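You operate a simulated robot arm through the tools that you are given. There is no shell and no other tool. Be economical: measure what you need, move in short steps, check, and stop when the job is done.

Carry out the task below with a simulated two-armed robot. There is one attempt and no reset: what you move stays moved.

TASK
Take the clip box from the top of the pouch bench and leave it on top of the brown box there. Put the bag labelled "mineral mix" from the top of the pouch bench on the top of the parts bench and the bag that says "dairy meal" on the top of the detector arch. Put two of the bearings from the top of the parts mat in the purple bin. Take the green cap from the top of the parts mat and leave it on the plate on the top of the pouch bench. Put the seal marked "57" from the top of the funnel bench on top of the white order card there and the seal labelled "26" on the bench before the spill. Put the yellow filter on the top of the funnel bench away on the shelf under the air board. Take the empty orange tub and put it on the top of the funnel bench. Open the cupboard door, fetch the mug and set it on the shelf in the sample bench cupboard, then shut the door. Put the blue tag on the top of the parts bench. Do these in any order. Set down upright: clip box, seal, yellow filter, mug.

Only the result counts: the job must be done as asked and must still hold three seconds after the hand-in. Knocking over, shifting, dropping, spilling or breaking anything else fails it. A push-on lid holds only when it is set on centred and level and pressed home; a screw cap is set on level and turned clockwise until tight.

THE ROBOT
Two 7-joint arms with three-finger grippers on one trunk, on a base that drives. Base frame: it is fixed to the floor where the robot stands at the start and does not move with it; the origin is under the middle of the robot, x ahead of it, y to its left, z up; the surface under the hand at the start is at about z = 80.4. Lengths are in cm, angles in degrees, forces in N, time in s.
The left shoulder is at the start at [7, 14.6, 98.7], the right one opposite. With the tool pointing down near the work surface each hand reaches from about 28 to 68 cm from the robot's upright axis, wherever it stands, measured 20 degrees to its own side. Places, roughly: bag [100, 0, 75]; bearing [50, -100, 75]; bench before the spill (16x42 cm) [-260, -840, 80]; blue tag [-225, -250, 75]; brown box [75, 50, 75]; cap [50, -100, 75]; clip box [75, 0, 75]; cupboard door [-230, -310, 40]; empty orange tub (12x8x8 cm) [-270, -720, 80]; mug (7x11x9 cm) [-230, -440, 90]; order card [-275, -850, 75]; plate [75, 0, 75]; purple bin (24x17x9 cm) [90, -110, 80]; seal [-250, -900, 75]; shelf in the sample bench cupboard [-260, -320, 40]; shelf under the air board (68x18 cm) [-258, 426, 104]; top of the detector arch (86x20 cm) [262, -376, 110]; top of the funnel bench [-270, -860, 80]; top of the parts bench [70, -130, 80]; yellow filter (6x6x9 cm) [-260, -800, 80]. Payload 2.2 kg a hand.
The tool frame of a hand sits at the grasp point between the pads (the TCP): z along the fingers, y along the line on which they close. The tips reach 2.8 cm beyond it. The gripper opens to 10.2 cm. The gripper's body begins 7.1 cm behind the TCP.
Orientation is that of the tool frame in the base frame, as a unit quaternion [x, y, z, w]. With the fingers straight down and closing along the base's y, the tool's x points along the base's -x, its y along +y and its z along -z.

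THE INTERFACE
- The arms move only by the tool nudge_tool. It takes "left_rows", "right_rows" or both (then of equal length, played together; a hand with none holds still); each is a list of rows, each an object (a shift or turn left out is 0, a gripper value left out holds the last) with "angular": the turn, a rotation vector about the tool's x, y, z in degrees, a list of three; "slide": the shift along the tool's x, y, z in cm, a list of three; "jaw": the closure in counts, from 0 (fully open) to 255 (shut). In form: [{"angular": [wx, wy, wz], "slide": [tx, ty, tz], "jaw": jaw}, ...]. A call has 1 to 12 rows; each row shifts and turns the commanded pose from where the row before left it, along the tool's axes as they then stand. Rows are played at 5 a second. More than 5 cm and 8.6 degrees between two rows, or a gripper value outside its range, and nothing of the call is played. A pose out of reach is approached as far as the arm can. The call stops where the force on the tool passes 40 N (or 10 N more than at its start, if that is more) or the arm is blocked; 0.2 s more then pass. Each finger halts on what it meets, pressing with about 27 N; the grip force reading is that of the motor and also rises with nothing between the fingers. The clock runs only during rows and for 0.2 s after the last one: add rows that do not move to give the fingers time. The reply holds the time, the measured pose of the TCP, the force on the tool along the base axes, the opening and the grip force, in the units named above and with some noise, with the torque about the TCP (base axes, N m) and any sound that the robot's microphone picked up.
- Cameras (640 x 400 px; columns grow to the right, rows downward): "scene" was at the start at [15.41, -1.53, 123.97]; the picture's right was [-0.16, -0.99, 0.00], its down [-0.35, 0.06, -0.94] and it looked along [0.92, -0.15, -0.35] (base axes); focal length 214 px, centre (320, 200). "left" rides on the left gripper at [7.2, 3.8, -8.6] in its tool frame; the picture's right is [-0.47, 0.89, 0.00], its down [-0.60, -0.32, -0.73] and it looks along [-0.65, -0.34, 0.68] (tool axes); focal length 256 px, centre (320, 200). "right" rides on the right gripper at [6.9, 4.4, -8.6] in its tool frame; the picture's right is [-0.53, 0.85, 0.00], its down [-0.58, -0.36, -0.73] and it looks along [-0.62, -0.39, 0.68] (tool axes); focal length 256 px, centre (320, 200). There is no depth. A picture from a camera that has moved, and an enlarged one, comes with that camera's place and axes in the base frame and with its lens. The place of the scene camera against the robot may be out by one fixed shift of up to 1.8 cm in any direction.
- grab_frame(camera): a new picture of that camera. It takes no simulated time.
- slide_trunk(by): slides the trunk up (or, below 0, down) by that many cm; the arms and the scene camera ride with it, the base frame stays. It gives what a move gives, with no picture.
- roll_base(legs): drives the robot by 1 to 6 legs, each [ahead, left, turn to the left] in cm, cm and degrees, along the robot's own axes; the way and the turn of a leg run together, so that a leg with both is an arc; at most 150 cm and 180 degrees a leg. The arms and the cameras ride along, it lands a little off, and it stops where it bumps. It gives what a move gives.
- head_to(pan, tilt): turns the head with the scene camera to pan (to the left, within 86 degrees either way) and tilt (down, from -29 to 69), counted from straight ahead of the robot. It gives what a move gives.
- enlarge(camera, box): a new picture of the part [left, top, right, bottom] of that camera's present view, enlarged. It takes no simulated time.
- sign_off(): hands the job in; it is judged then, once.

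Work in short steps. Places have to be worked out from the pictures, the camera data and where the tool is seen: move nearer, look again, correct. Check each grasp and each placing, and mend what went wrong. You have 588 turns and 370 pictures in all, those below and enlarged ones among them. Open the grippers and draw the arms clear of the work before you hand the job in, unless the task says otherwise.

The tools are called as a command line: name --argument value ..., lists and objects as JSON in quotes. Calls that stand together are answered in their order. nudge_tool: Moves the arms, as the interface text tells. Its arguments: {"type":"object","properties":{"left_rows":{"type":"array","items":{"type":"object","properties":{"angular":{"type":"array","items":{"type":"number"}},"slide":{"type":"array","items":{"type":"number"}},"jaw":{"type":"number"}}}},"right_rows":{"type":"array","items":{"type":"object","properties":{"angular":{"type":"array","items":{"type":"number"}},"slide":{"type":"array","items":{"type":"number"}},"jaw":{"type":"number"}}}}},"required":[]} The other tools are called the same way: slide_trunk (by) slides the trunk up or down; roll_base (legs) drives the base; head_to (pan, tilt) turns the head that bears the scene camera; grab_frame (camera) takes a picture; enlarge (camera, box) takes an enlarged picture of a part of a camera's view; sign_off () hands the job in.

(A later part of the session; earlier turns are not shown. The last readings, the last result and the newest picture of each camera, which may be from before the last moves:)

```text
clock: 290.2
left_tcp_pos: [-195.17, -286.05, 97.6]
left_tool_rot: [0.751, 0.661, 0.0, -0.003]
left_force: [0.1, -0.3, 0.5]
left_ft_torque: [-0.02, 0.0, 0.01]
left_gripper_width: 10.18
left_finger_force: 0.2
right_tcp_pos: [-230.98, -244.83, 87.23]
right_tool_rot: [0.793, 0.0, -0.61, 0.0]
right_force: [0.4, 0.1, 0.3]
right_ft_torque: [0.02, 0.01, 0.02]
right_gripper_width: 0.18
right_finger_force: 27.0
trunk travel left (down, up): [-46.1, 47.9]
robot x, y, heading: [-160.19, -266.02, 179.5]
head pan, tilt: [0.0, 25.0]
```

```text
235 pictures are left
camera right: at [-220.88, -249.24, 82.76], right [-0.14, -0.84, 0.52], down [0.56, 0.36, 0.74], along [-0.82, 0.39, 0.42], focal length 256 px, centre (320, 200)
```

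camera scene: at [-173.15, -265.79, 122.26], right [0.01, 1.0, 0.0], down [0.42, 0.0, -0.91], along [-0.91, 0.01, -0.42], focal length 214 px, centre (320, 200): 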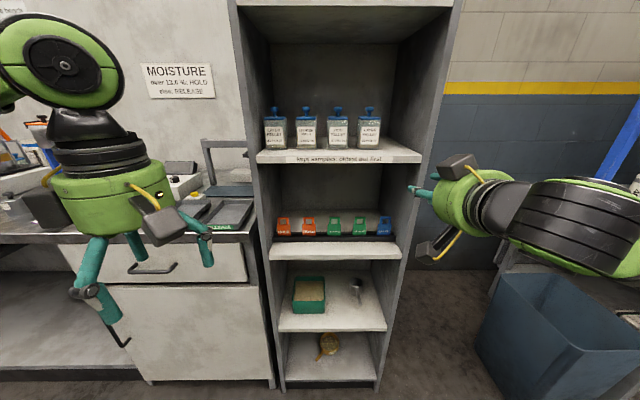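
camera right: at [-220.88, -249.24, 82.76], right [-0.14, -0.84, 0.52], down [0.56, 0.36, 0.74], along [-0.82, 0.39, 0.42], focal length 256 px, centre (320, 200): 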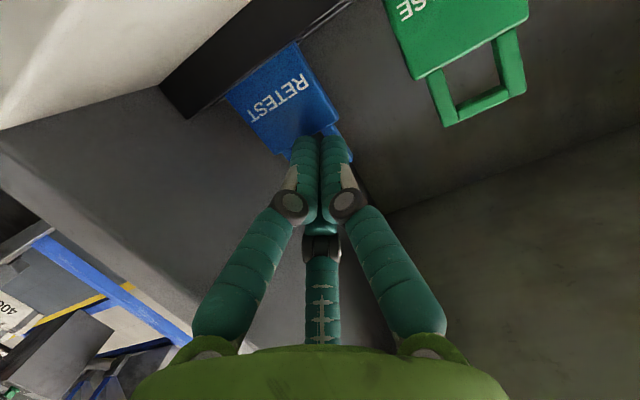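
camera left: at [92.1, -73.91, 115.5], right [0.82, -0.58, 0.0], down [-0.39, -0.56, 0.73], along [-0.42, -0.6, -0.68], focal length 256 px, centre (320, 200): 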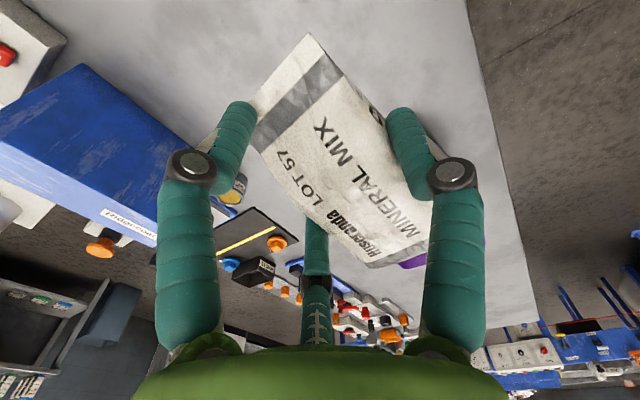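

Missed: the tag is a bit deeper (x≈-233.8) and further +y (≈-244.1). I back off, reopen to 3.9 cm, adjust and re-enter, then check.

nudge_tool --right_rows '[{"slide": [0.52, 0, -1.93]}, {"slide": [0.26, 0, -0.97]}, {"slide": [-0.5, -0.7, -0.13], "jaw": 157}, {}, {}]'

grab_frame --camera "right"

```text
clock: 291.4
left_tcp_pos: [-195.12, -286.02, 97.6]
left_tool_rot: [0.751, 0.661, 0.0, -0.003]
left_force: [0.4, 0.3, -0.4]
left_ft_torque: [0.0, -0.01, 0.06]
left_gripper_width: 10.22
left_finger_force: 0.1
right_tcp_pos: [-227.94, -244.13, 87.6]
right_tool_rot: [0.793, -0.001, -0.609, 0.0]
right_force: [0.3, 0.1, 0.4]
right_ft_torque: [0.05, 0.03, 0.02]
right_gripper_width: 3.93
right_finger_force: 0.1
trunk travel left (down, up): [-46.1, 47.9]
robot x, y, heading: [-160.29, -265.83, 179.4]
head pan, tilt: [0.0, 25.0]
```

```text
234 pictures are left
camera right: at [-217.79, -248.47, 83.17], right [-0.14, -0.84, 0.52], down [0.56, 0.36, 0.74], along [-0.82, 0.39, 0.42], focal length 256 px, centre (320, 200)
```

right: 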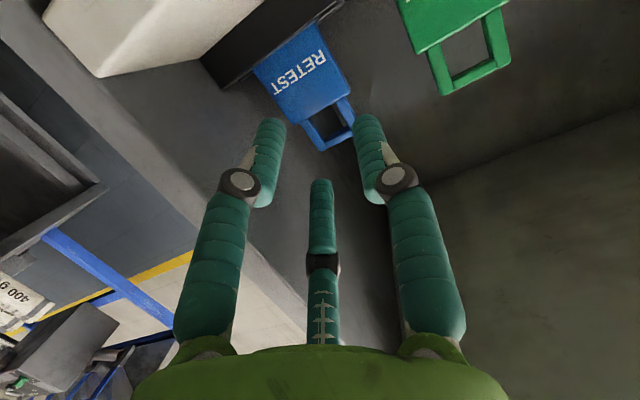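

Geometry check: y is right, and entering at constant height puts the pads on the loop. I advance in small steps watching the force.

nudge_tool --right_rows '[{"slide": [-0.45, 0, 1.4]}, {"slide": [-0.4, 0, 1.2]}, {"slide": [-0.4, 0, 1.2]}, {}]'

grab_frame --camera "right"

```text
clock: 292.4
left_tcp_pos: [-195.11, -286.11, 97.66]
left_tool_rot: [0.75, 0.661, -0.001, -0.003]
left_force: [0.3, 0.0, -0.1]
left_ft_torque: [0.01, -0.01, -0.02]
left_gripper_width: 10.19
left_finger_force: 0.0
right_tcp_pos: [-232.02, -243.96, 87.73]
right_tool_rot: [0.793, -0.001, -0.61, -0.001]
right_force: [0.5, 0.0, -0.7]
right_ft_torque: [0.0, 0.01, -0.02]
right_gripper_width: 3.9
right_finger_force: 0.1
trunk travel left (down, up): [-46.1, 47.9]
robot x, y, heading: [-160.12, -265.89, 179.5]
head pan, tilt: [0.0, 25.0]
```

```text
233 pictures are left
camera right: at [-221.85, -248.4, 83.4], right [-0.14, -0.84, 0.52], down [0.56, 0.36, 0.74], along [-0.82, 0.39, 0.42], focal length 256 px, centre (320, 200)
```

right: 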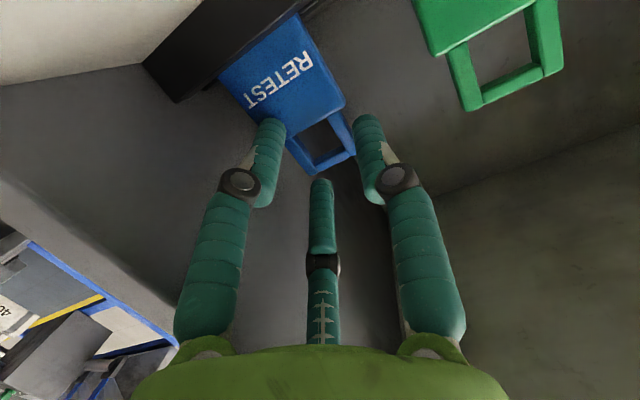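

Depth estimate is uncertain; the loop seems still ahead of the tips. I advance 1.5 cm more with slow steps.

nudge_tool --right_rows '[{"slide": [-0.2, 0, 0.75]}, {"slide": [-0.2, 0, 0.75]}, {}]'

enlarge --camera "right" --box '[240, 60, 400, 220]'

```text
clock: 293.0
left_tcp_pos: [-194.72, -285.93, 97.81]
left_tool_rot: [0.751, 0.66, -0.003, -0.006]
left_force: [0.0, -0.2, 0.3]
left_ft_torque: [-0.03, -0.02, 0.03]
left_gripper_width: 10.22
left_finger_force: 0.1
right_tcp_pos: [-232.57, -244.14, 88.07]
right_tool_rot: [0.793, -0.001, -0.609, 0.002]
right_force: [31.9, 0.1, 3.4]
right_ft_torque: [0.2, -0.98, -0.5]
right_gripper_width: 4.5
right_finger_force: 4.1
trunk travel left (down, up): [-46.1, 47.9]
robot x, y, heading: [-160.43, -265.85, 179.2]
head pan, tilt: [0.0, 25.0]
stopped in row 2 (right hand): the force on the tool passed its limit at 44 N (the readings are from after the stop); the commanded pose is now the measured one
```

```text
2.50 times, centred on (320, 140) of right
camera zoom: at [-222.41, -248.5, 83.63], right [-0.14, -0.84, 0.52], down [0.56, 0.37, 0.74], along [-0.82, 0.39, 0.42], focal length 640 px, centre (320, 350)
```

zoom: 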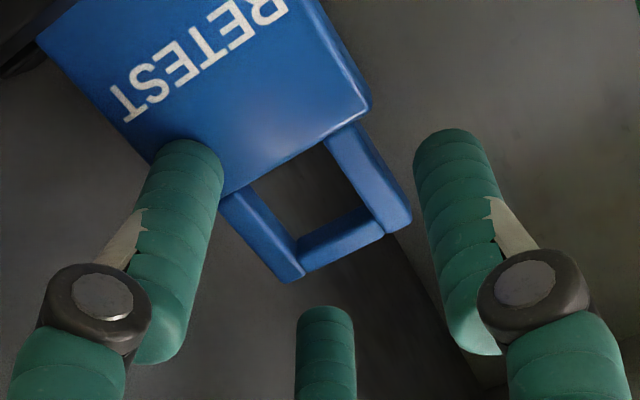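

Contact: the fingers were wedging onto the tag's body (width forced to 4.5). The loop is higher; I back off, raise 1.3 cm, and re-enter.

nudge_tool --right_rows '[{"slide": [0.4, 0, -1.5]}, {"slide": [-1.25, 0, -0.34]}, {"slide": [0, 0, 0]}]'

enlarge --camera "right" --box '[240, 60, 400, 220]'

```text
clock: 293.8
left_tcp_pos: [-195.23, -286.11, 97.66]
left_tool_rot: [0.752, 0.66, -0.001, -0.002]
left_force: [-0.4, 0.3, -0.3]
left_ft_torque: [-0.02, -0.04, 0.0]
left_gripper_width: 10.2
left_finger_force: 0.2
right_tcp_pos: [-231.52, -244.16, 88.72]
right_tool_rot: [0.794, -0.001, -0.607, 0.001]
right_force: [-0.6, -1.2, -0.1]
right_ft_torque: [-0.02, 0.01, -0.01]
right_gripper_width: 3.93
right_finger_force: 0.1
trunk travel left (down, up): [-46.1, 47.9]
robot x, y, heading: [-160.15, -265.84, 179.7]
head pan, tilt: [0.0, 25.0]
```

```text
2.50 times, centred on (320, 140) of right
camera zoom: at [-221.35, -248.57, 84.47], right [-0.14, -0.84, 0.52], down [0.55, 0.37, 0.75], along [-0.82, 0.39, 0.42], focal length 640 px, centre (320, 350)
```

zoom: 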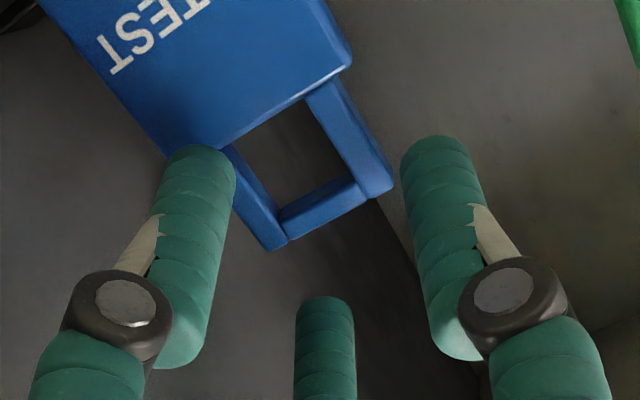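

Size-based estimate: loop centre ≈ (-235.6,-244.0,87.4). The tool axis now points right at it; I advance 2.8 cm along the axis.

nudge_tool --right_rows '[{"slide": [0, 0, 1]}, {"slide": [0, 0, 1]}, {"slide": [0, 0, 0.8]}, {}]'

enlarge --camera "right" --box '[240, 60, 400, 220]'

```text
clock: 294.6
left_tcp_pos: [-194.6, -286.01, 97.81]
left_tool_rot: [0.752, 0.66, -0.004, -0.005]
left_force: [0.7, 0.0, -0.5]
left_ft_torque: [-0.06, -0.01, -0.02]
left_gripper_width: 10.19
left_finger_force: 0.1
right_tcp_pos: [-232.84, -244.18, 88.89]
right_tool_rot: [0.794, 0.0, -0.609, 0.002]
right_force: [33.2, -0.1, 5.1]
right_ft_torque: [0.53, -0.69, -1.0]
right_gripper_width: 4.53
right_finger_force: 4.6
trunk travel left (down, up): [-46.1, 47.9]
robot x, y, heading: [-160.04, -265.4, 179.5]
head pan, tilt: [0.0, 25.0]
stopped in row 3 (right hand): the force on the tool passed its limit at 52 N (the readings are from after the stop); the commanded pose is now the measured one
```

```text
2.50 times, centred on (320, 140) of right
camera zoom: at [-222.64, -248.55, 84.44], right [-0.14, -0.84, 0.52], down [0.56, 0.37, 0.75], along [-0.82, 0.39, 0.42], focal length 640 px, centre (320, 350)
```

zoom: 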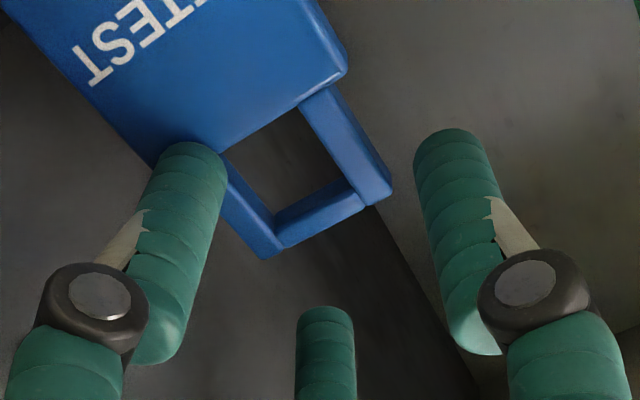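

By projecting the physical finger positions, the loop end is already between the fingertips and centred; something else (likely body/panel) blocks further advance. I try closing here.

nudge_tool --right_rows '[{"jaw": 255}, {}, {}]'

enlarge --camera "right" --box '[240, 60, 400, 220]'

```text
clock: 294.9
left_tcp_pos: [-194.67, -286.01, 97.75]
left_tool_rot: [0.752, 0.659, -0.002, -0.005]
left_force: [-0.8, 0.2, -0.5]
left_ft_torque: [0.02, -0.03, 0.05]
left_gripper_width: 10.2
left_finger_force: 0.0
right_tcp_pos: [-232.84, -244.31, 88.64]
right_tool_rot: [0.796, -0.001, -0.606, 0.0]
right_force: [23.2, -4.4, 6.4]
right_ft_torque: [0.44, 0.32, -1.17]
right_gripper_width: 0.61
right_finger_force: 26.8
trunk travel left (down, up): [-46.1, 47.9]
robot x, y, heading: [-160.16, -265.88, 179.4]
head pan, tilt: [0.0, 25.0]
stopped in row 1 (right hand): the force on the tool passed its limit at 53 N (the readings are from after the stop); the commanded pose is now the measured one
```

```text
2.50 times, centred on (320, 140) of right
camera zoom: at [-222.73, -248.66, 84.23], right [-0.14, -0.84, 0.52], down [0.55, 0.37, 0.75], along [-0.82, 0.39, 0.41], focal length 640 px, centre (320, 350)
```

zoom: 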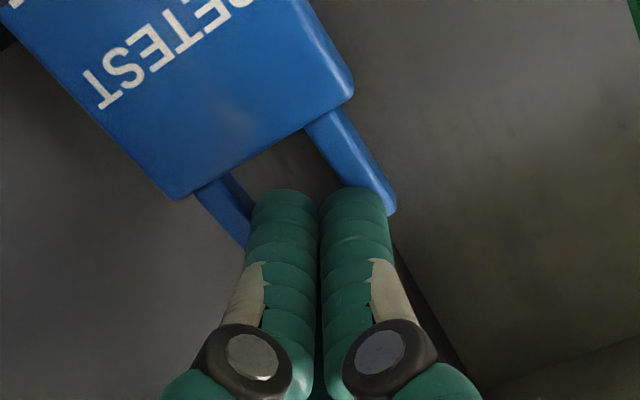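

The loop lies just beyond the tips, and the wide gripper body is catching the side panel. I back out and roll the hand 90° so the body is narrow sideways; then I can pinch the loop's top bar vertically.

nudge_tool --right_rows '[{"slide": [0.5, 0, -2], "jaw": 157}, {"slide": [0, 0, -4]}, {"slide": [0, 0, -4]}, {"angular": [0, -6, 0]}, {"angular": [0, -6, 0]}, {"angular": [0, 0, 8.4]}, {"angular": [0, 0, 8.4]}, {"angular": [0, 0, 8.4]}, {"angular": [0, 0, 8.4]}, {"angular": [0, 0, 8.4]}]'

nudge_tool --right_rows '[{"angular": [0, 0, 8.4], "jaw": 200}, {"angular": [0, 0, 8.4]}, {"angular": [0, 0, 8.4]}, {"angular": [0, 0, 8.4]}, {"angular": [0, 0, 8.4]}, {"angular": [0, 0, 6]}, {}]'

grab_frame --camera "right"

enlarge --camera "scene" --box '[340, 160, 440, 250]'

```text
clock: 297.1
left_tcp_pos: [-195.11, -286.0, 97.61]
left_tool_rot: [0.752, 0.659, -0.001, -0.003]
left_force: [-0.6, -0.3, 0.7]
left_ft_torque: [-0.02, -0.03, -0.01]
left_gripper_width: 10.21
left_finger_force: 0.0
right_tcp_pos: [-223.57, -243.56, 90.59]
right_tool_rot: [0.72, -0.277, -0.594, 0.229]
right_force: [-0.6, -1.0, 1.7]
right_ft_torque: [0.04, 0.03, 0.04]
right_gripper_width: 3.89
right_finger_force: 0.1
right hand out of reach, approached as far as the arm can: row 4, 5
trunk travel left (down, up): [-46.1, 47.9]
robot x, y, heading: [-159.5, -265.72, 179.4]
head pan, tilt: [0.0, 25.0]
```

```text
clock: 298.7
left_tcp_pos: [-195.11, -285.98, 97.62]
left_tool_rot: [0.752, 0.66, -0.001, -0.003]
left_force: [0.3, -0.1, 0.3]
left_ft_torque: [0.0, 0.02, -0.03]
left_gripper_width: 10.21
left_finger_force: 0.1
right_tcp_pos: [-223.52, -243.45, 90.65]
right_tool_rot: [-0.545, 0.546, 0.449, -0.45]
right_force: [-0.3, 0.0, 0.0]
right_ft_torque: [-0.03, -0.01, 0.0]
right_gripper_width: 2.2
right_finger_force: 0.0
trunk travel left (down, up): [-46.1, 47.9]
robot x, y, heading: [-160.12, -266.09, 179.1]
head pan, tilt: [0.0, 25.0]
```

```text
228 pictures are left
camera right: at [-215.85, -250.44, 96.55], right [-0.16, 0.54, 0.83], down [0.79, 0.58, -0.22], along [-0.6, 0.62, -0.51], focal length 256 px, centre (320, 200)
```

right: 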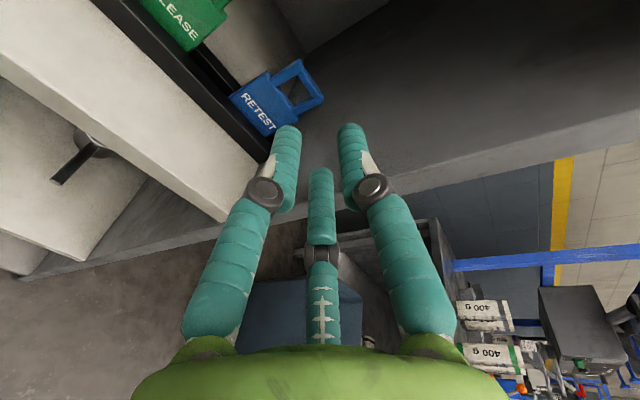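

```text
4.44 times, centred on (390, 205) of scene
camera zoom: at [-172.94, -265.75, 116.86], right [0.01, 1.0, 0.0], down [0.42, -0.01, -0.91], along [-0.91, 0.01, -0.42], focal length 953 px, centre (9, 178)
```

zoom: 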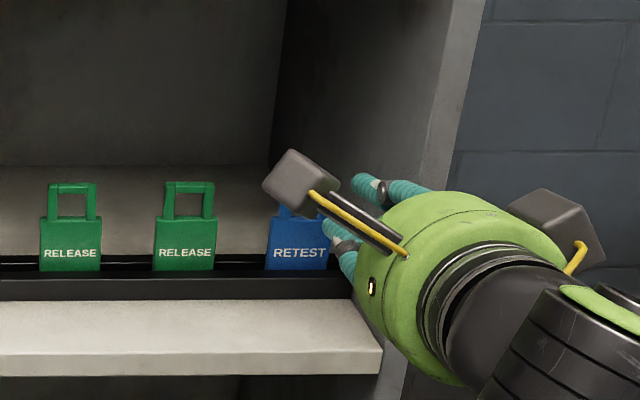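

I get an enlarged view here for a precise triangulation, then a second from 6 cm further back.

enlarge --camera "right" --box '[220, 40, 360, 150]'

nudge_tool --right_rows '[{"slide": [0, 0, -4]}, {"slide": [0, 4, 0]}, {}]'

enlarge --camera "right" --box '[220, 40, 360, 150]'

```text
3.64 times, centred on (290, 95) of right
camera zoom: at [-215.85, -250.44, 96.55], right [-0.16, 0.54, 0.83], down [0.79, 0.58, -0.22], along [-0.6, 0.62, -0.51], focal length 931 px, centre (429, 582)
```

zoom: 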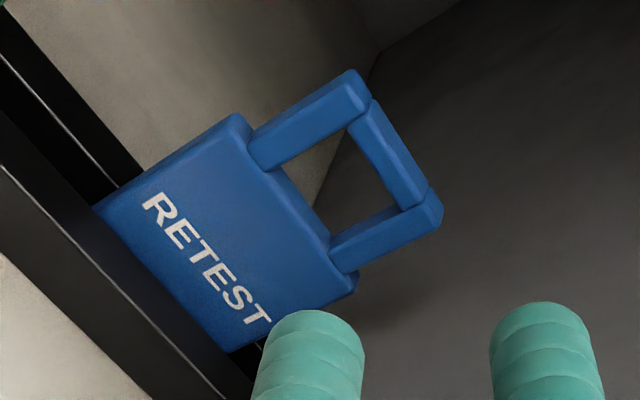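

```text
clock: 299.5
left_tcp_pos: [-195.09, -286.01, 97.59]
left_tool_rot: [0.751, 0.66, -0.001, -0.002]
left_force: [0.4, 0.2, -0.1]
left_ft_torque: [0.01, 0.03, -0.01]
left_gripper_width: 10.21
left_finger_force: 0.0
right_tcp_pos: [-220.43, -243.55, 95.18]
right_tool_rot: [-0.545, 0.545, 0.451, -0.45]
right_force: [0.6, 1.0, -0.1]
right_ft_torque: [0.01, 0.0, 0.03]
right_gripper_width: 2.2
right_finger_force: 0.1
trunk travel left (down, up): [-46.1, 47.9]
robot x, y, heading: [-160.08, -265.79, 179.3]
head pan, tilt: [0.0, 25.0]
```

```text
3.64 times, centred on (290, 95) of right
camera zoom: at [-212.78, -250.38, 101.08], right [-0.16, 0.53, 0.83], down [0.79, 0.58, -0.22], along [-0.6, 0.62, -0.51], focal length 931 px, centre (429, 582)
```

zoom: 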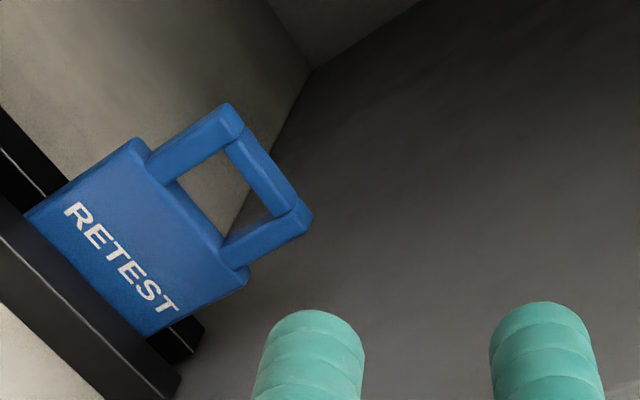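

Precise now: tag loop y -245.5…-242.4, top z 88.2, x≈-234.4; body edge at y≈-241.9, panel ≈ -240.1. Plan: with closed rolled fingers, slip into the gap and slide the tag 2.5 cm to the left in its rail, to get grasp room.

nudge_tool --right_rows '[{"jaw": 255}, {"slide": [-1.3, -3.75, 1]}, {"slide": [-1.3, -3.75, 1]}, {}]'

grab_frame --camera "right"

enlarge --camera "scene" --box '[340, 160, 440, 250]'

```text
clock: 300.5
left_tcp_pos: [-195.1, -285.83, 97.64]
left_tool_rot: [0.752, 0.66, -0.001, -0.003]
left_force: [-0.5, 0.6, -0.1]
left_ft_torque: [0.0, -0.01, 0.0]
left_gripper_width: 10.23
left_finger_force: 0.0
right_tcp_pos: [-220.95, -241.62, 89.39]
right_tool_rot: [0.547, -0.546, -0.448, 0.449]
right_force: [0.4, 0.3, 1.0]
right_ft_torque: [0.03, 0.03, -0.01]
right_gripper_width: 0.22
right_finger_force: 26.6
right hand out of reach, approached as far as the arm can: row 3
trunk travel left (down, up): [-46.1, 47.9]
robot x, y, heading: [-159.73, -265.81, 179.5]
head pan, tilt: [0.0, 25.0]
```

```text
224 pictures are left
camera right: at [-213.37, -248.48, 95.37], right [-0.17, 0.53, 0.83], down [0.79, 0.58, -0.21], along [-0.59, 0.62, -0.52], focal length 256 px, centre (320, 200)
```

right: 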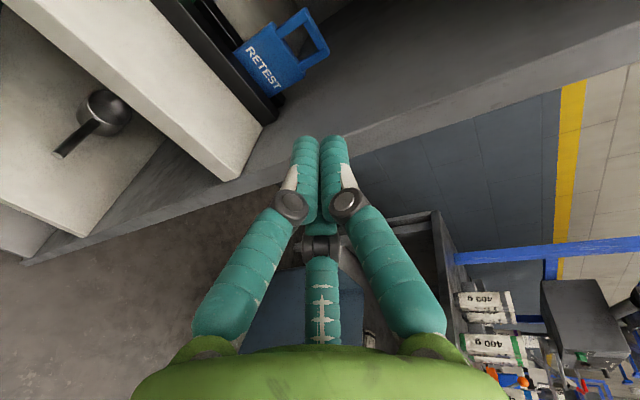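

```text
4.44 times, centred on (390, 205) of scene
camera zoom: at [-172.97, -265.73, 116.86], right [0.01, 1.0, 0.0], down [0.42, -0.01, -0.91], along [-0.91, 0.01, -0.42], focal length 953 px, centre (9, 178)
```

zoom: 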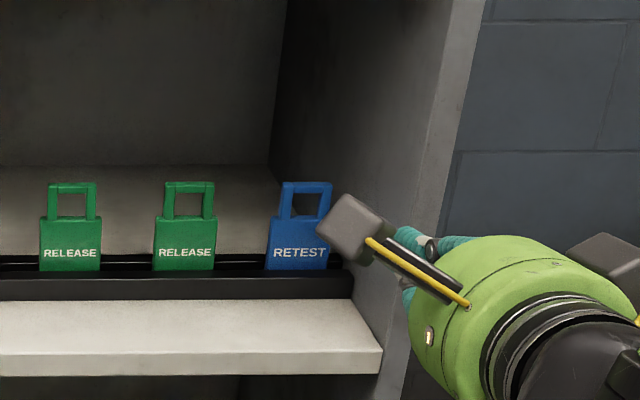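

The gap beside the tag (~1.2 cm) is too small for a finger. New plan: pinch the tag across its thickness from above-left: hand mostly down (closing along x), tilted ~24° forward and leaning ~33° so it comes from the left. I back out and reorient.

nudge_tool --right_rows '[{"slide": [0, 1.2, -4.3]}, {"slide": [0, 1.2, -4.3]}, {"slide": [0, 1.2, -4.3]}, {"slide": [0, 1.2, -4.3]}, {"angular": [7.9, 0, 0]}, {"angular": [7.9, 0, 0]}, {"angular": [7.9, 0, 0]}, {"angular": [7.9, 0, 0]}, {"angular": [7.9, 0, 0]}, {"angular": [7.9, 0, 0]}, {"angular": [7.9, 0, 0], "jaw": 200}]'

nudge_tool --right_rows '[{"angular": [0, -8.25, 0]}, {"angular": [0, -8.25, 0]}, {"angular": [0, -8.25, 0]}, {"angular": [0, -8.25, 0]}, {}]'

grab_frame --camera "scene"

grab_frame --camera "right"

```text
clock: 302.9
left_tcp_pos: [-195.01, -285.99, 97.55]
left_tool_rot: [0.751, 0.66, 0.0, -0.003]
left_force: [-0.2, -0.2, -0.2]
left_ft_torque: [0.03, 0.0, 0.04]
left_gripper_width: 10.22
left_finger_force: 0.1
right_tcp_pos: [-208.12, -241.27, 99.2]
right_tool_rot: [0.692, -0.692, -0.145, 0.144]
right_force: [-0.1, -0.4, -0.5]
right_ft_torque: [0.02, 0.02, 0.0]
right_gripper_width: 2.21
right_finger_force: 0.1
right hand out of reach, approached as far as the arm can: row 3, 4
trunk travel left (down, up): [-46.1, 47.9]
robot x, y, heading: [-160.28, -265.95, 179.3]
head pan, tilt: [0.0, 25.0]
```

```text
clock: 304.1
left_tcp_pos: [-195.11, -285.87, 97.64]
left_tool_rot: [0.752, 0.66, -0.002, -0.003]
left_force: [0.0, 0.1, -0.8]
left_ft_torque: [-0.04, 0.02, 0.0]
left_gripper_width: 10.22
left_finger_force: 0.1
right_tcp_pos: [-208.11, -241.05, 99.28]
right_tool_rot: [-0.621, 0.705, 0.337, 0.058]
right_force: [0.1, -0.4, 1.0]
right_ft_torque: [-0.02, 0.03, 0.0]
right_gripper_width: 2.23
right_finger_force: 0.0
trunk travel left (down, up): [-46.1, 47.9]
robot x, y, heading: [-160.04, -266.3, 179.5]
head pan, tilt: [0.0, 25.0]
```

```text
222 pictures are left
camera scene: at [-172.94, -265.67, 116.86], right [0.01, 1.0, 0.0], down [0.42, -0.01, -0.91], along [-0.91, 0.01, -0.42], focal length 214 px, centre (320, 200)
```

scene: 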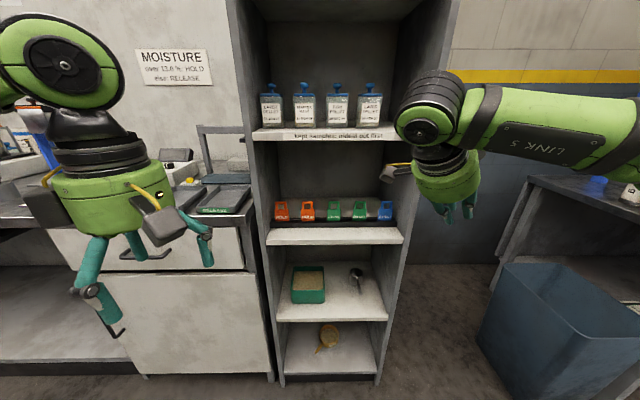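

```text
221 pictures are left
camera right: at [-210.62, -251.59, 104.17], right [-0.66, 0.45, 0.61], down [0.71, 0.08, 0.7], along [0.26, 0.89, -0.37], focal length 256 px, centre (320, 200)
```

right: 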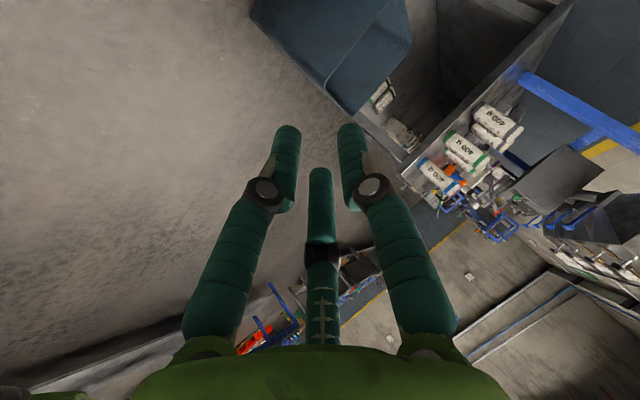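

Tool axis is (-.34,.55,-.77), as planned. I move left and lower in front of the shelf, then partly in.

nudge_tool --right_rows '[{"slide": [3.4, -0.94, 0.33]}, {"slide": [3.4, -0.94, 0.33]}, {"slide": [3.4, -0.94, 0.33]}, {"slide": [1.2, 4.12, 1.84]}, {"slide": [1.2, 4.12, 1.84]}, {"slide": [1.2, 4.12, 1.84]}, {}]'

grab_frame --camera "scene"

grab_frame --camera "right"

```text
clock: 305.7
left_tcp_pos: [-194.89, -286.0, 97.64]
left_tool_rot: [0.752, 0.659, -0.002, -0.003]
left_force: [0.4, -0.7, 0.5]
left_ft_torque: [-0.02, -0.01, 0.01]
left_gripper_width: 10.2
left_finger_force: 0.1
right_tcp_pos: [-221.86, -249.03, 91.34]
right_tool_rot: [-0.622, 0.704, 0.337, 0.057]
right_force: [0.2, 0.2, 0.3]
right_ft_torque: [-0.01, 0.01, 0.02]
right_gripper_width: 2.19
right_finger_force: 0.0
trunk travel left (down, up): [-46.1, 47.9]
robot x, y, heading: [-160.1, -265.84, 179.0]
head pan, tilt: [0.0, 25.0]
```

```text
220 pictures are left
camera scene: at [-172.87, -265.7, 116.87], right [0.01, 1.0, 0.0], down [0.42, -0.01, -0.91], along [-0.91, 0.01, -0.42], focal length 214 px, centre (320, 200)
```

scene: 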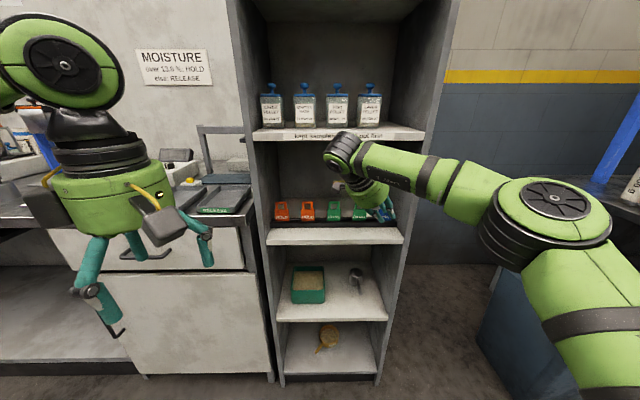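

```text
219 pictures are left
camera right: at [-224.47, -259.5, 96.21], right [-0.66, 0.45, 0.61], down [0.71, 0.09, 0.7], along [0.26, 0.89, -0.37], focal length 256 px, centre (320, 200)
```

right: 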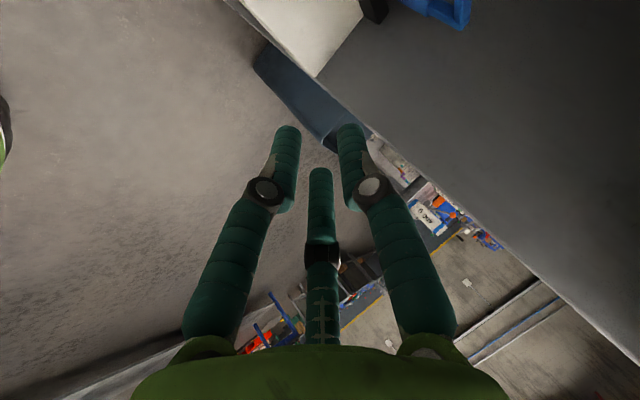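

The wrist would hit the upper shelf in this pose. Re-evaluating: pinching the loop's top bar with the rolled, near-horizontal hand is feasible since I now know its position well (bar z≈87.65–88.2, y≈-243.95, x≈-234.4). I back out and reorient.

nudge_tool --right_rows '[{"slide": [-1.2, -4.12, -1.84]}, {"slide": [-1.2, -4.12, -1.84]}, {"slide": [-1.2, -4.12, -1.84]}, {"angular": [0, 8.25, 0]}, {"angular": [0, 8.25, 0]}, {"angular": [0, 8.25, 0]}, {"angular": [0, 8.25, 0]}]'

nudge_tool --right_rows '[{"angular": [-8, 0, 0], "jaw": 220}, {"angular": [-8, 0, 0]}, {"angular": [-8, 0, 0]}, {"angular": [-8, 0, 0]}, {"angular": [-8, 0, 0]}, {"angular": [-8, 0, 0]}, {"angular": [-8, 0, 0]}, {}]'

grab_frame --camera "right"

```text
clock: 307.3
left_tcp_pos: [-194.95, -285.86, 97.66]
left_tool_rot: [0.752, 0.659, 0.0, -0.003]
left_force: [-0.2, 0.1, 0.0]
left_ft_torque: [-0.04, 0.01, 0.03]
left_gripper_width: 10.18
left_finger_force: 0.2
right_tcp_pos: [-208.05, -249.01, 92.05]
right_tool_rot: [-0.691, 0.693, 0.146, -0.146]
right_force: [0.5, -0.1, 0.1]
right_ft_torque: [-0.03, 0.01, 0.03]
right_gripper_width: 2.22
right_finger_force: 0.0
trunk travel left (down, up): [-46.1, 47.9]
robot x, y, heading: [-159.91, -265.74, 179.1]
head pan, tilt: [0.0, 25.0]
```

```text
clock: 309.1
left_tcp_pos: [-195.1, -285.96, 97.56]
left_tool_rot: [0.752, 0.659, 0.0, -0.002]
left_force: [0.2, 0.1, 0.2]
left_ft_torque: [-0.01, 0.02, -0.04]
left_gripper_width: 10.19
left_finger_force: 0.0
right_tcp_pos: [-210.29, -249.62, 92.71]
right_tool_rot: [-0.543, 0.543, 0.454, -0.453]
right_force: [0.4, 0.7, -0.2]
right_ft_torque: [0.01, -0.01, -0.01]
right_gripper_width: 1.41
right_finger_force: 0.0
right hand out of reach, approached as far as the arm can: row 6, 7
trunk travel left (down, up): [-46.1, 47.9]
robot x, y, heading: [-159.87, -265.86, 179.5]
head pan, tilt: [0.0, 25.0]
```

```text
218 pictures are left
camera right: at [-202.5, -256.61, 98.57], right [-0.15, 0.53, 0.83], down [0.78, 0.58, -0.23], along [-0.6, 0.62, -0.51], focal length 256 px, centre (320, 200)
```

right: 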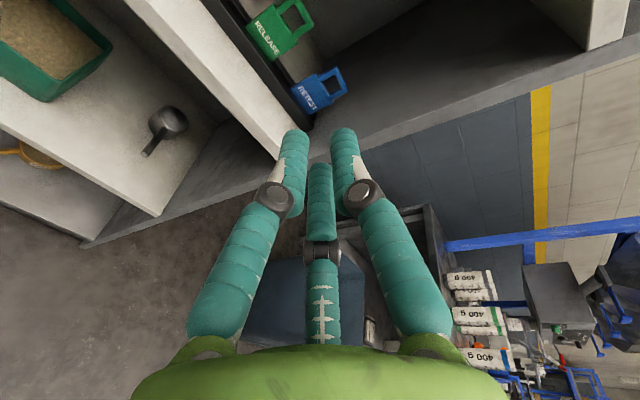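

I move to the pre-approach point straight in front of the loop and check the alignment.

nudge_tool --right_rows '[{"slide": [-1.42, -0.08, 3.73]}, {"slide": [-1.42, -0.08, 3.73]}, {"slide": [-1.42, -0.08, 3.73]}, {"slide": [-1.42, -0.08, 3.73]}, {}]'

enlarge --camera "right" --box '[240, 60, 400, 180]'

```text
clock: 310.3
left_tcp_pos: [-194.98, -286.18, 97.64]
left_tool_rot: [0.752, 0.659, -0.001, -0.004]
left_force: [0.3, -0.2, 0.3]
left_ft_torque: [0.02, 0.01, -0.01]
left_gripper_width: 10.21
left_finger_force: 0.1
right_tcp_pos: [-224.56, -242.82, 90.42]
right_tool_rot: [0.544, -0.543, -0.452, 0.453]
right_force: [0.1, -0.2, 1.1]
right_ft_torque: [0.04, -0.04, -0.02]
right_gripper_width: 1.4
right_finger_force: 0.1
right hand out of reach, approached as far as the arm can: row 4
trunk travel left (down, up): [-46.1, 47.9]
robot x, y, heading: [-160.04, -265.89, 179.6]
head pan, tilt: [0.0, 25.0]
```

```text
3.33 times, centred on (320, 120) of right
camera zoom: at [-216.83, -249.82, 96.26], right [-0.16, 0.53, 0.83], down [0.78, 0.58, -0.22], along [-0.6, 0.62, -0.51], focal length 853 px, centre (320, 467)
```

zoom: 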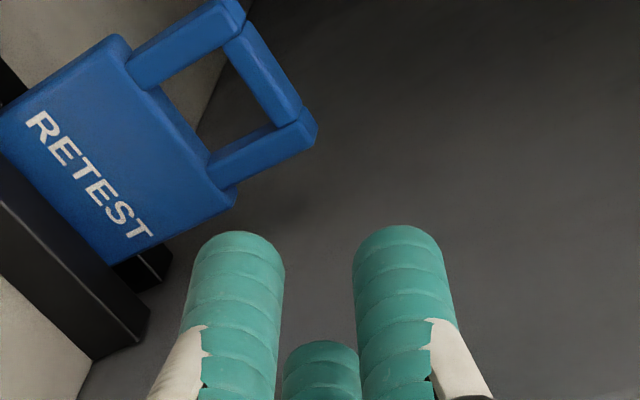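

The bar needs a shift of about (1.04, -0.79) in the tool plane. I correct while advancing 4 cm and recheck.

nudge_tool --right_rows '[{"slide": [0.52, -0.4, 2]}, {"slide": [0.52, -0.4, 2]}, {}]'

enlarge --camera "right" --box '[240, 60, 400, 180]'

```text
clock: 311.1
left_tcp_pos: [-194.95, -286.23, 97.58]
left_tool_rot: [0.752, 0.659, 0.0, -0.004]
left_force: [0.9, -0.1, 0.6]
left_ft_torque: [-0.01, -0.04, 0.02]
left_gripper_width: 10.18
left_finger_force: 0.1
right_tcp_pos: [-226.39, -242.04, 89.86]
right_tool_rot: [0.546, -0.541, -0.45, 0.454]
right_force: [7.8, -12.3, -2.9]
right_ft_torque: [-0.09, -0.06, -0.23]
right_gripper_width: 0.73
right_finger_force: 0.1
right hand out of reach, approached as far as the arm can: row 1, 2
trunk travel left (down, up): [-46.1, 47.9]
robot x, y, heading: [-159.71, -265.9, 179.0]
head pan, tilt: [0.0, 25.0]
```

```text
3.33 times, centred on (320, 120) of right
camera zoom: at [-218.57, -248.95, 95.7], right [-0.16, 0.53, 0.83], down [0.78, 0.58, -0.22], along [-0.6, 0.61, -0.51], focal length 853 px, centre (320, 467)
```

zoom: 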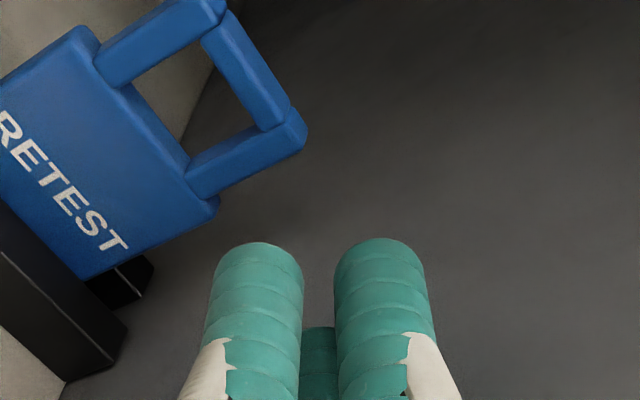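

The arm is at its limit here and touched the panel lightly. I back out, drive the base 8 cm closer, then re-approach.

nudge_tool --right_rows '[{"slide": [1, 0, -4], "jaw": 220}, {"slide": [1, 0, -4.5]}, {"slide": [0, 0, -4.5]}, {"slide": [0, 0, -3]}, {}]'

roll_base --legs '[[9, 2, 0.5]]'

grab_frame --camera "right"

```text
clock: 312.3
left_tcp_pos: [-195.01, -285.89, 97.6]
left_tool_rot: [0.752, 0.659, -0.002, -0.003]
left_force: [0.2, -0.1, -0.2]
left_ft_torque: [-0.02, -0.02, 0.02]
left_gripper_width: 10.2
left_finger_force: 0.0
right_tcp_pos: [-210.89, -243.5, 92.52]
right_tool_rot: [-0.542, 0.543, 0.453, -0.453]
right_force: [0.1, -0.5, -0.5]
right_ft_torque: [0.0, -0.01, -0.02]
right_gripper_width: 1.37
right_finger_force: 0.0
right hand out of reach, approached as far as the arm can: row 4
trunk travel left (down, up): [-46.1, 47.9]
robot x, y, heading: [-159.72, -265.94, 179.4]
head pan, tilt: [0.0, 25.0]
```

```text
clock: 313.4
left_tcp_pos: [-203.92, -288.27, 97.67]
left_tool_rot: [0.749, 0.663, -0.001, -0.003]
left_force: [-1.0, -0.4, -0.2]
left_ft_torque: [-0.01, 0.01, 0.0]
left_gripper_width: 10.2
left_finger_force: 0.0
right_tcp_pos: [-220.14, -246.0, 92.59]
right_tool_rot: [0.545, -0.54, -0.452, 0.455]
right_force: [0.1, -0.2, -0.6]
right_ft_torque: [-0.01, 0.0, 0.0]
right_gripper_width: 1.4
right_finger_force: 0.0
trunk travel left (down, up): [-46.1, 47.9]
robot x, y, heading: [-168.99, -267.78, 179.5]
head pan, tilt: [0.0, 25.0]
```

```text
215 pictures are left
camera right: at [-212.31, -252.82, 98.38], right [-0.15, 0.53, 0.83], down [0.78, 0.58, -0.23], along [-0.61, 0.61, -0.51], focal length 256 px, centre (320, 200)
```

right: 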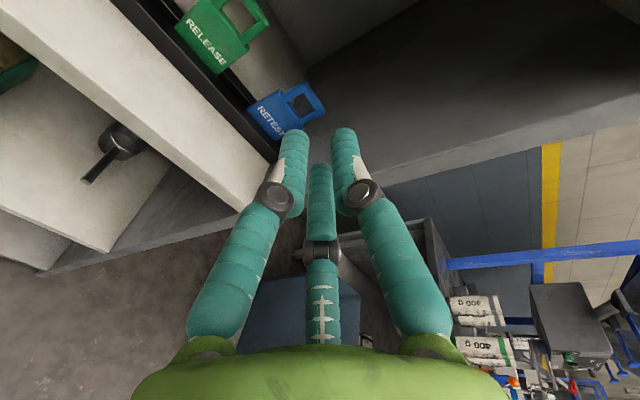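

Fresh approach: bar offset is (-2.1,-2.1,14.9) in the tool frame. I correct laterally and advance 8 cm.

nudge_tool --right_rows '[{"slide": [-1.05, -1.05, 2]}, {"slide": [-1.05, -1.05, 2]}, {"slide": [0, 0, 4]}, {}]'

enlarge --camera "right" --box '[240, 60, 400, 180]'

```text
clock: 314.4
left_tcp_pos: [-203.91, -288.28, 97.56]
left_tool_rot: [0.749, 0.663, -0.001, -0.004]
left_force: [-0.2, 0.4, 0.2]
left_ft_torque: [-0.04, 0.01, 0.01]
left_gripper_width: 10.21
left_finger_force: 0.0
right_tcp_pos: [-226.66, -242.26, 89.19]
right_tool_rot: [0.548, -0.54, -0.449, 0.455]
right_force: [2.0, -6.2, -4.0]
right_ft_torque: [-0.13, 0.03, -0.08]
right_gripper_width: 1.18
right_finger_force: 0.1
right hand out of reach, approached as far as the arm can: row 3
trunk travel left (down, up): [-46.1, 47.9]
robot x, y, heading: [-169.0, -267.97, 179.7]
head pan, tilt: [0.0, 25.0]
```

```text
3.33 times, centred on (320, 120) of right
camera zoom: at [-218.73, -249.16, 95.0], right [-0.16, 0.53, 0.83], down [0.78, 0.59, -0.22], along [-0.61, 0.61, -0.51], focal length 853 px, centre (320, 467)
```

zoom: 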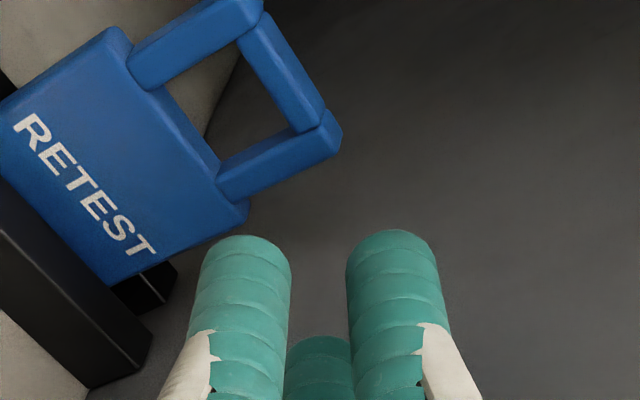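

The evidence suggests the tag behaves like a ~4.5 cm wide block and my fingers (3.9 apart) were wedging on it. I'll go back to the unrolled pose, with a wider opening (6 cm) and shifted left so only the right finger enters the narrow gap.

nudge_tool --right_rows '[{"slide": [1, 0, -4]}, {"slide": [1, 0, -4.5]}, {"slide": [0, 0, -4.5]}, {"angular": [0, 0, -8.2]}, {"angular": [0, 0, -8.2]}, {"angular": [0, 0, -8.2]}, {"angular": [0, 0, -8.2]}, {"angular": [0, 0, -8.2]}, {"angular": [0, 0, -8.2]}, {"angular": [0, 0, -8.2]}, {"angular": [0, 0, -8.2]}]'

nudge_tool --right_rows '[{"angular": [0, 0, -8.2]}, {"angular": [0, 0, -8.2]}, {"angular": [0, 0, -8.0], "jaw": 105}, {}]'

grab_frame --camera "right"

```text
clock: 316.8
left_tcp_pos: [-203.96, -288.31, 97.67]
left_tool_rot: [0.749, 0.663, 0.0, -0.003]
left_force: [0.2, 0.2, -0.2]
left_ft_torque: [-0.02, 0.03, 0.03]
left_gripper_width: 10.21
left_finger_force: 0.1
right_tcp_pos: [-220.08, -243.43, 91.82]
right_tool_rot: [0.751, -0.157, -0.626, 0.138]
right_force: [1.0, -0.3, -0.8]
right_ft_torque: [0.0, 0.03, -0.01]
right_gripper_width: 1.37
right_finger_force: 0.1
right hand out of reach, approached as far as the arm can: row 2, 3
trunk travel left (down, up): [-46.1, 47.9]
robot x, y, heading: [-168.9, -267.84, 179.9]
head pan, tilt: [0.0, 25.0]
```

```text
clock: 317.8
left_tcp_pos: [-203.94, -288.2, 97.66]
left_tool_rot: [0.748, 0.663, 0.0, -0.004]
left_force: [-0.4, -0.1, -0.4]
left_ft_torque: [0.03, -0.05, 0.0]
left_gripper_width: 10.21
left_finger_force: 0.0
right_tcp_pos: [-220.02, -243.4, 91.72]
right_tool_rot: [0.767, 0.005, -0.642, 0.002]
right_force: [0.1, 0.2, -0.1]
right_ft_torque: [0.01, 0.0, 0.01]
right_gripper_width: 6.0
right_finger_force: 0.0
trunk travel left (down, up): [-46.1, 47.9]
robot x, y, heading: [-168.84, -267.91, 179.9]
head pan, tilt: [0.0, 25.0]
```

```text
213 pictures are left
camera right: at [-210.21, -247.64, 86.51], right [-0.09, -0.85, 0.52], down [0.61, 0.37, 0.7], along [-0.78, 0.38, 0.49], focal length 256 px, centre (320, 200)
```

right: 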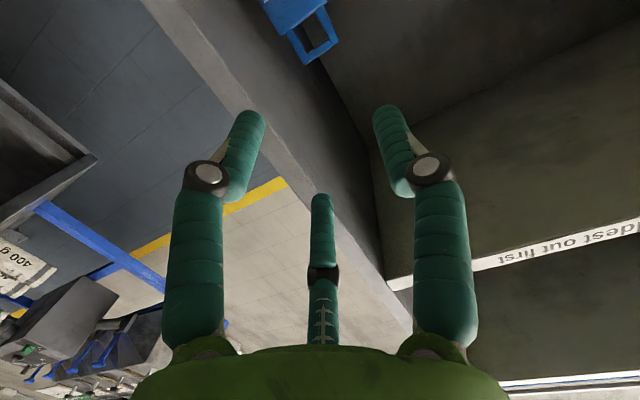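

I align laterally and advance to just before the tag, then check.

nudge_tool --right_rows '[{"slide": [2.75, 1.35, 0]}, {"slide": [0, 0, 3.5]}, {"slide": [0, 0, 3.5]}, {"slide": [0, 0, 2.5]}, {}]'

grab_frame --camera "right"

```text
clock: 318.8
left_tcp_pos: [-203.65, -288.49, 97.52]
left_tool_rot: [0.748, 0.663, -0.001, -0.004]
left_force: [-0.1, 0.8, -0.6]
left_ft_torque: [-0.06, -0.07, -0.02]
left_gripper_width: 10.19
left_finger_force: 0.1
right_tcp_pos: [-226.27, -242.85, 88.96]
right_tool_rot: [0.762, 0.02, -0.647, 0.018]
right_force: [8.8, -19.9, 6.8]
right_ft_torque: [0.69, 0.3, -0.25]
right_gripper_width: 6.22
right_finger_force: 0.1
right hand out of reach, approached as far as the arm can: row 1, 2, 3, 4
trunk travel left (down, up): [-46.1, 47.9]
robot x, y, heading: [-169.06, -267.97, 179.8]
head pan, tilt: [0.0, 25.0]
stopped in row 4 (right hand): the force on the tool passed its limit at 49 N (the readings are from after the stop); the commanded pose is now the measured one
```

```text
212 pictures are left
camera right: at [-216.32, -246.79, 83.57], right [-0.04, -0.85, 0.53], down [0.61, 0.4, 0.69], along [-0.79, 0.35, 0.5], focal length 256 px, centre (320, 200)
```

right: 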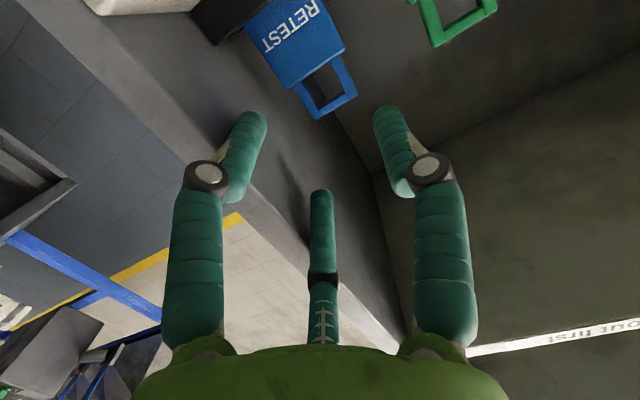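

The arm is too folded this close. I back out, drive back 12 cm, and re-approach.

nudge_tool --right_rows '[{"slide": [0, 1, -3]}, {"slide": [0, 1, -4]}, {"slide": [0, 0, -4]}]'

roll_base --legs '[[-13, 0, 0]]'

nudge_tool --right_rows '[{"slide": [0, 0, 4]}, {"slide": [0, 0, 4]}, {}]'

```text
clock: 319.6
left_tcp_pos: [-203.84, -288.21, 97.59]
left_tool_rot: [0.748, 0.664, -0.001, -0.004]
left_force: [0.3, 0.0, 1.0]
left_ft_torque: [-0.03, -0.02, 0.0]
left_gripper_width: 10.21
left_finger_force: 0.1
right_tcp_pos: [-219.92, -243.08, 90.64]
right_tool_rot: [0.765, 0.013, -0.644, 0.013]
right_force: [1.0, 0.7, 0.6]
right_ft_torque: [0.01, 0.01, 0.04]
right_gripper_width: 6.0
right_finger_force: 0.1
right hand out of reach, approached as far as the arm can: row 2, 3
trunk travel left (down, up): [-46.1, 47.9]
robot x, y, heading: [-169.02, -268.05, 179.6]
head pan, tilt: [0.0, 25.0]
```

```text
clock: 320.9
left_tcp_pos: [-190.57, -288.48, 97.71]
left_tool_rot: [0.747, 0.664, -0.001, -0.004]
left_force: [0.7, -0.5, 0.2]
left_ft_torque: [0.0, 0.04, 0.0]
left_gripper_width: 10.19
left_finger_force: 0.1
right_tcp_pos: [-206.71, -243.41, 90.72]
right_tool_rot: [0.765, 0.015, -0.644, 0.015]
right_force: [0.0, -0.7, -0.2]
right_ft_torque: [0.01, -0.01, -0.01]
right_gripper_width: 5.99
right_finger_force: 0.1
trunk travel left (down, up): [-46.1, 47.9]
robot x, y, heading: [-155.88, -267.95, -179.9]
head pan, tilt: [0.0, 25.0]
```

```text
clock: 321.6
left_tcp_pos: [-190.63, -288.28, 97.61]
left_tool_rot: [0.747, 0.664, -0.001, -0.004]
left_force: [0.5, -0.2, 0.9]
left_ft_torque: [-0.01, 0.01, -0.02]
left_gripper_width: 10.18
left_finger_force: 0.0
right_tcp_pos: [-214.74, -243.37, 89.28]
right_tool_rot: [0.766, 0.016, -0.642, 0.015]
right_force: [0.5, 0.4, 0.8]
right_ft_torque: [-0.01, -0.01, -0.01]
right_gripper_width: 6.01
right_finger_force: 0.1
trunk travel left (down, up): [-46.1, 47.9]
robot x, y, heading: [-156.06, -267.7, -179.9]
head pan, tilt: [0.0, 25.0]
```

Comfortable again. I straighten the 2° yaw, align and advance to before the tag.

nudge_tool --right_rows '[{"angular": [2.3, 0, 0]}, {"slide": [-0.56, 1.38, 0]}, {"slide": [0, 0, 3.5]}, {"slide": [0, 0, 3.5]}, {"slide": [0, 0, 3.5]}, {"slide": [0, 0, 3]}, {}]'

grab_frame --camera "right"

```text
clock: 323.2
left_tcp_pos: [-190.52, -288.49, 97.76]
left_tool_rot: [0.747, 0.664, 0.0, -0.003]
left_force: [0.0, 0.7, 0.1]
left_ft_torque: [0.0, 0.03, 0.01]
left_gripper_width: 10.2
left_finger_force: 0.1
right_tcp_pos: [-227.42, -238.93, 86.07]
right_tool_rot: [0.766, 0.003, -0.643, 0.0]
right_force: [0.1, 0.1, -0.2]
right_ft_torque: [-0.05, 0.0, 0.01]
right_gripper_width: 6.01
right_finger_force: 0.0
right hand out of reach, approached as far as the arm can: row 2, 3, 4, 5
trunk travel left (down, up): [-46.1, 47.9]
robot x, y, heading: [-155.57, -268.0, -179.8]
head pan, tilt: [0.0, 25.0]
```

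```text
211 pictures are left
camera right: at [-217.8, -243.34, 80.79], right [-0.09, -0.85, 0.52], down [0.62, 0.36, 0.7], along [-0.78, 0.39, 0.49], focal length 256 px, centre (320, 200)
```

right: 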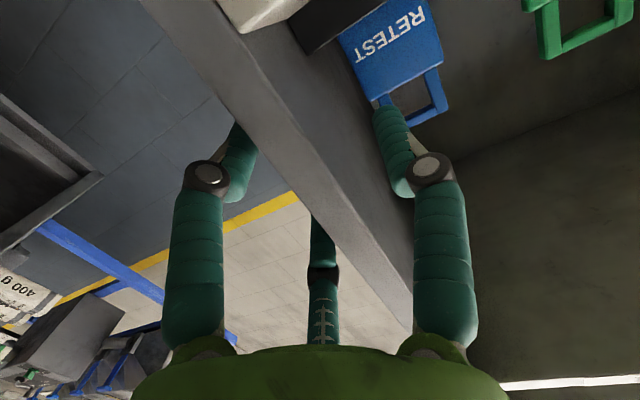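

The arm drifted (kinematic branch problem). I back out straight, return to a more neutral pose (60° tilt), and try again with 75°.

nudge_tool --right_rows '[{"slide": [0, 0, -4]}, {"slide": [0, 0, -4]}, {"slide": [0, 0, -4]}, {"slide": [-2, 0, -4]}, {"slide": [-3, 2, -3]}, {"slide": [-3, 2, -3], "angular": [0, 7, 0]}, {"slide": [-2, 2, -3], "angular": [0, 7, 0]}, {"angular": [0, 7, 0]}, {"angular": [0, 7, 0]}, {"angular": [0, 7, 0]}, {}]'

grab_frame --camera "scene"

```text
clock: 325.6
left_tcp_pos: [-190.71, -288.49, 97.65]
left_tool_rot: [0.748, 0.664, 0.0, -0.004]
left_force: [-0.7, 0.5, 0.3]
left_ft_torque: [-0.01, -0.01, 0.0]
left_gripper_width: 10.22
left_finger_force: 0.1
right_tcp_pos: [-204.92, -244.99, 100.43]
right_tool_rot: [0.924, 0.002, -0.383, -0.002]
right_force: [-0.4, -0.4, 0.4]
right_ft_torque: [-0.02, 0.03, -0.03]
right_gripper_width: 6.0
right_finger_force: 0.0
trunk travel left (down, up): [-46.1, 47.9]
robot x, y, heading: [-155.84, -267.94, -179.5]
head pan, tilt: [0.0, 25.0]
```

```text
210 pictures are left
camera scene: at [-168.73, -267.91, 116.86], right [0.0, 1.0, 0.0], down [0.42, 0.0, -0.91], along [-0.91, 0.0, -0.42], focal length 214 px, centre (320, 200)
```

scene: 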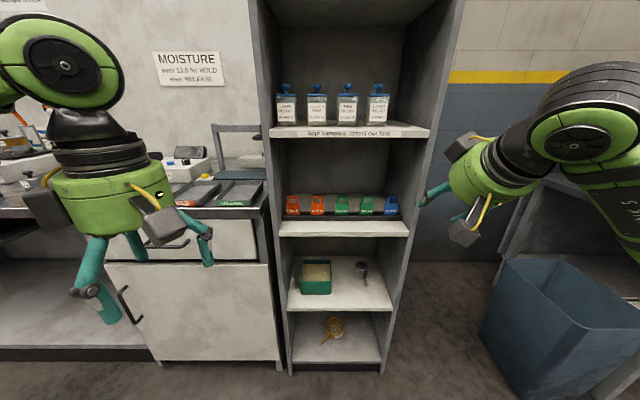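

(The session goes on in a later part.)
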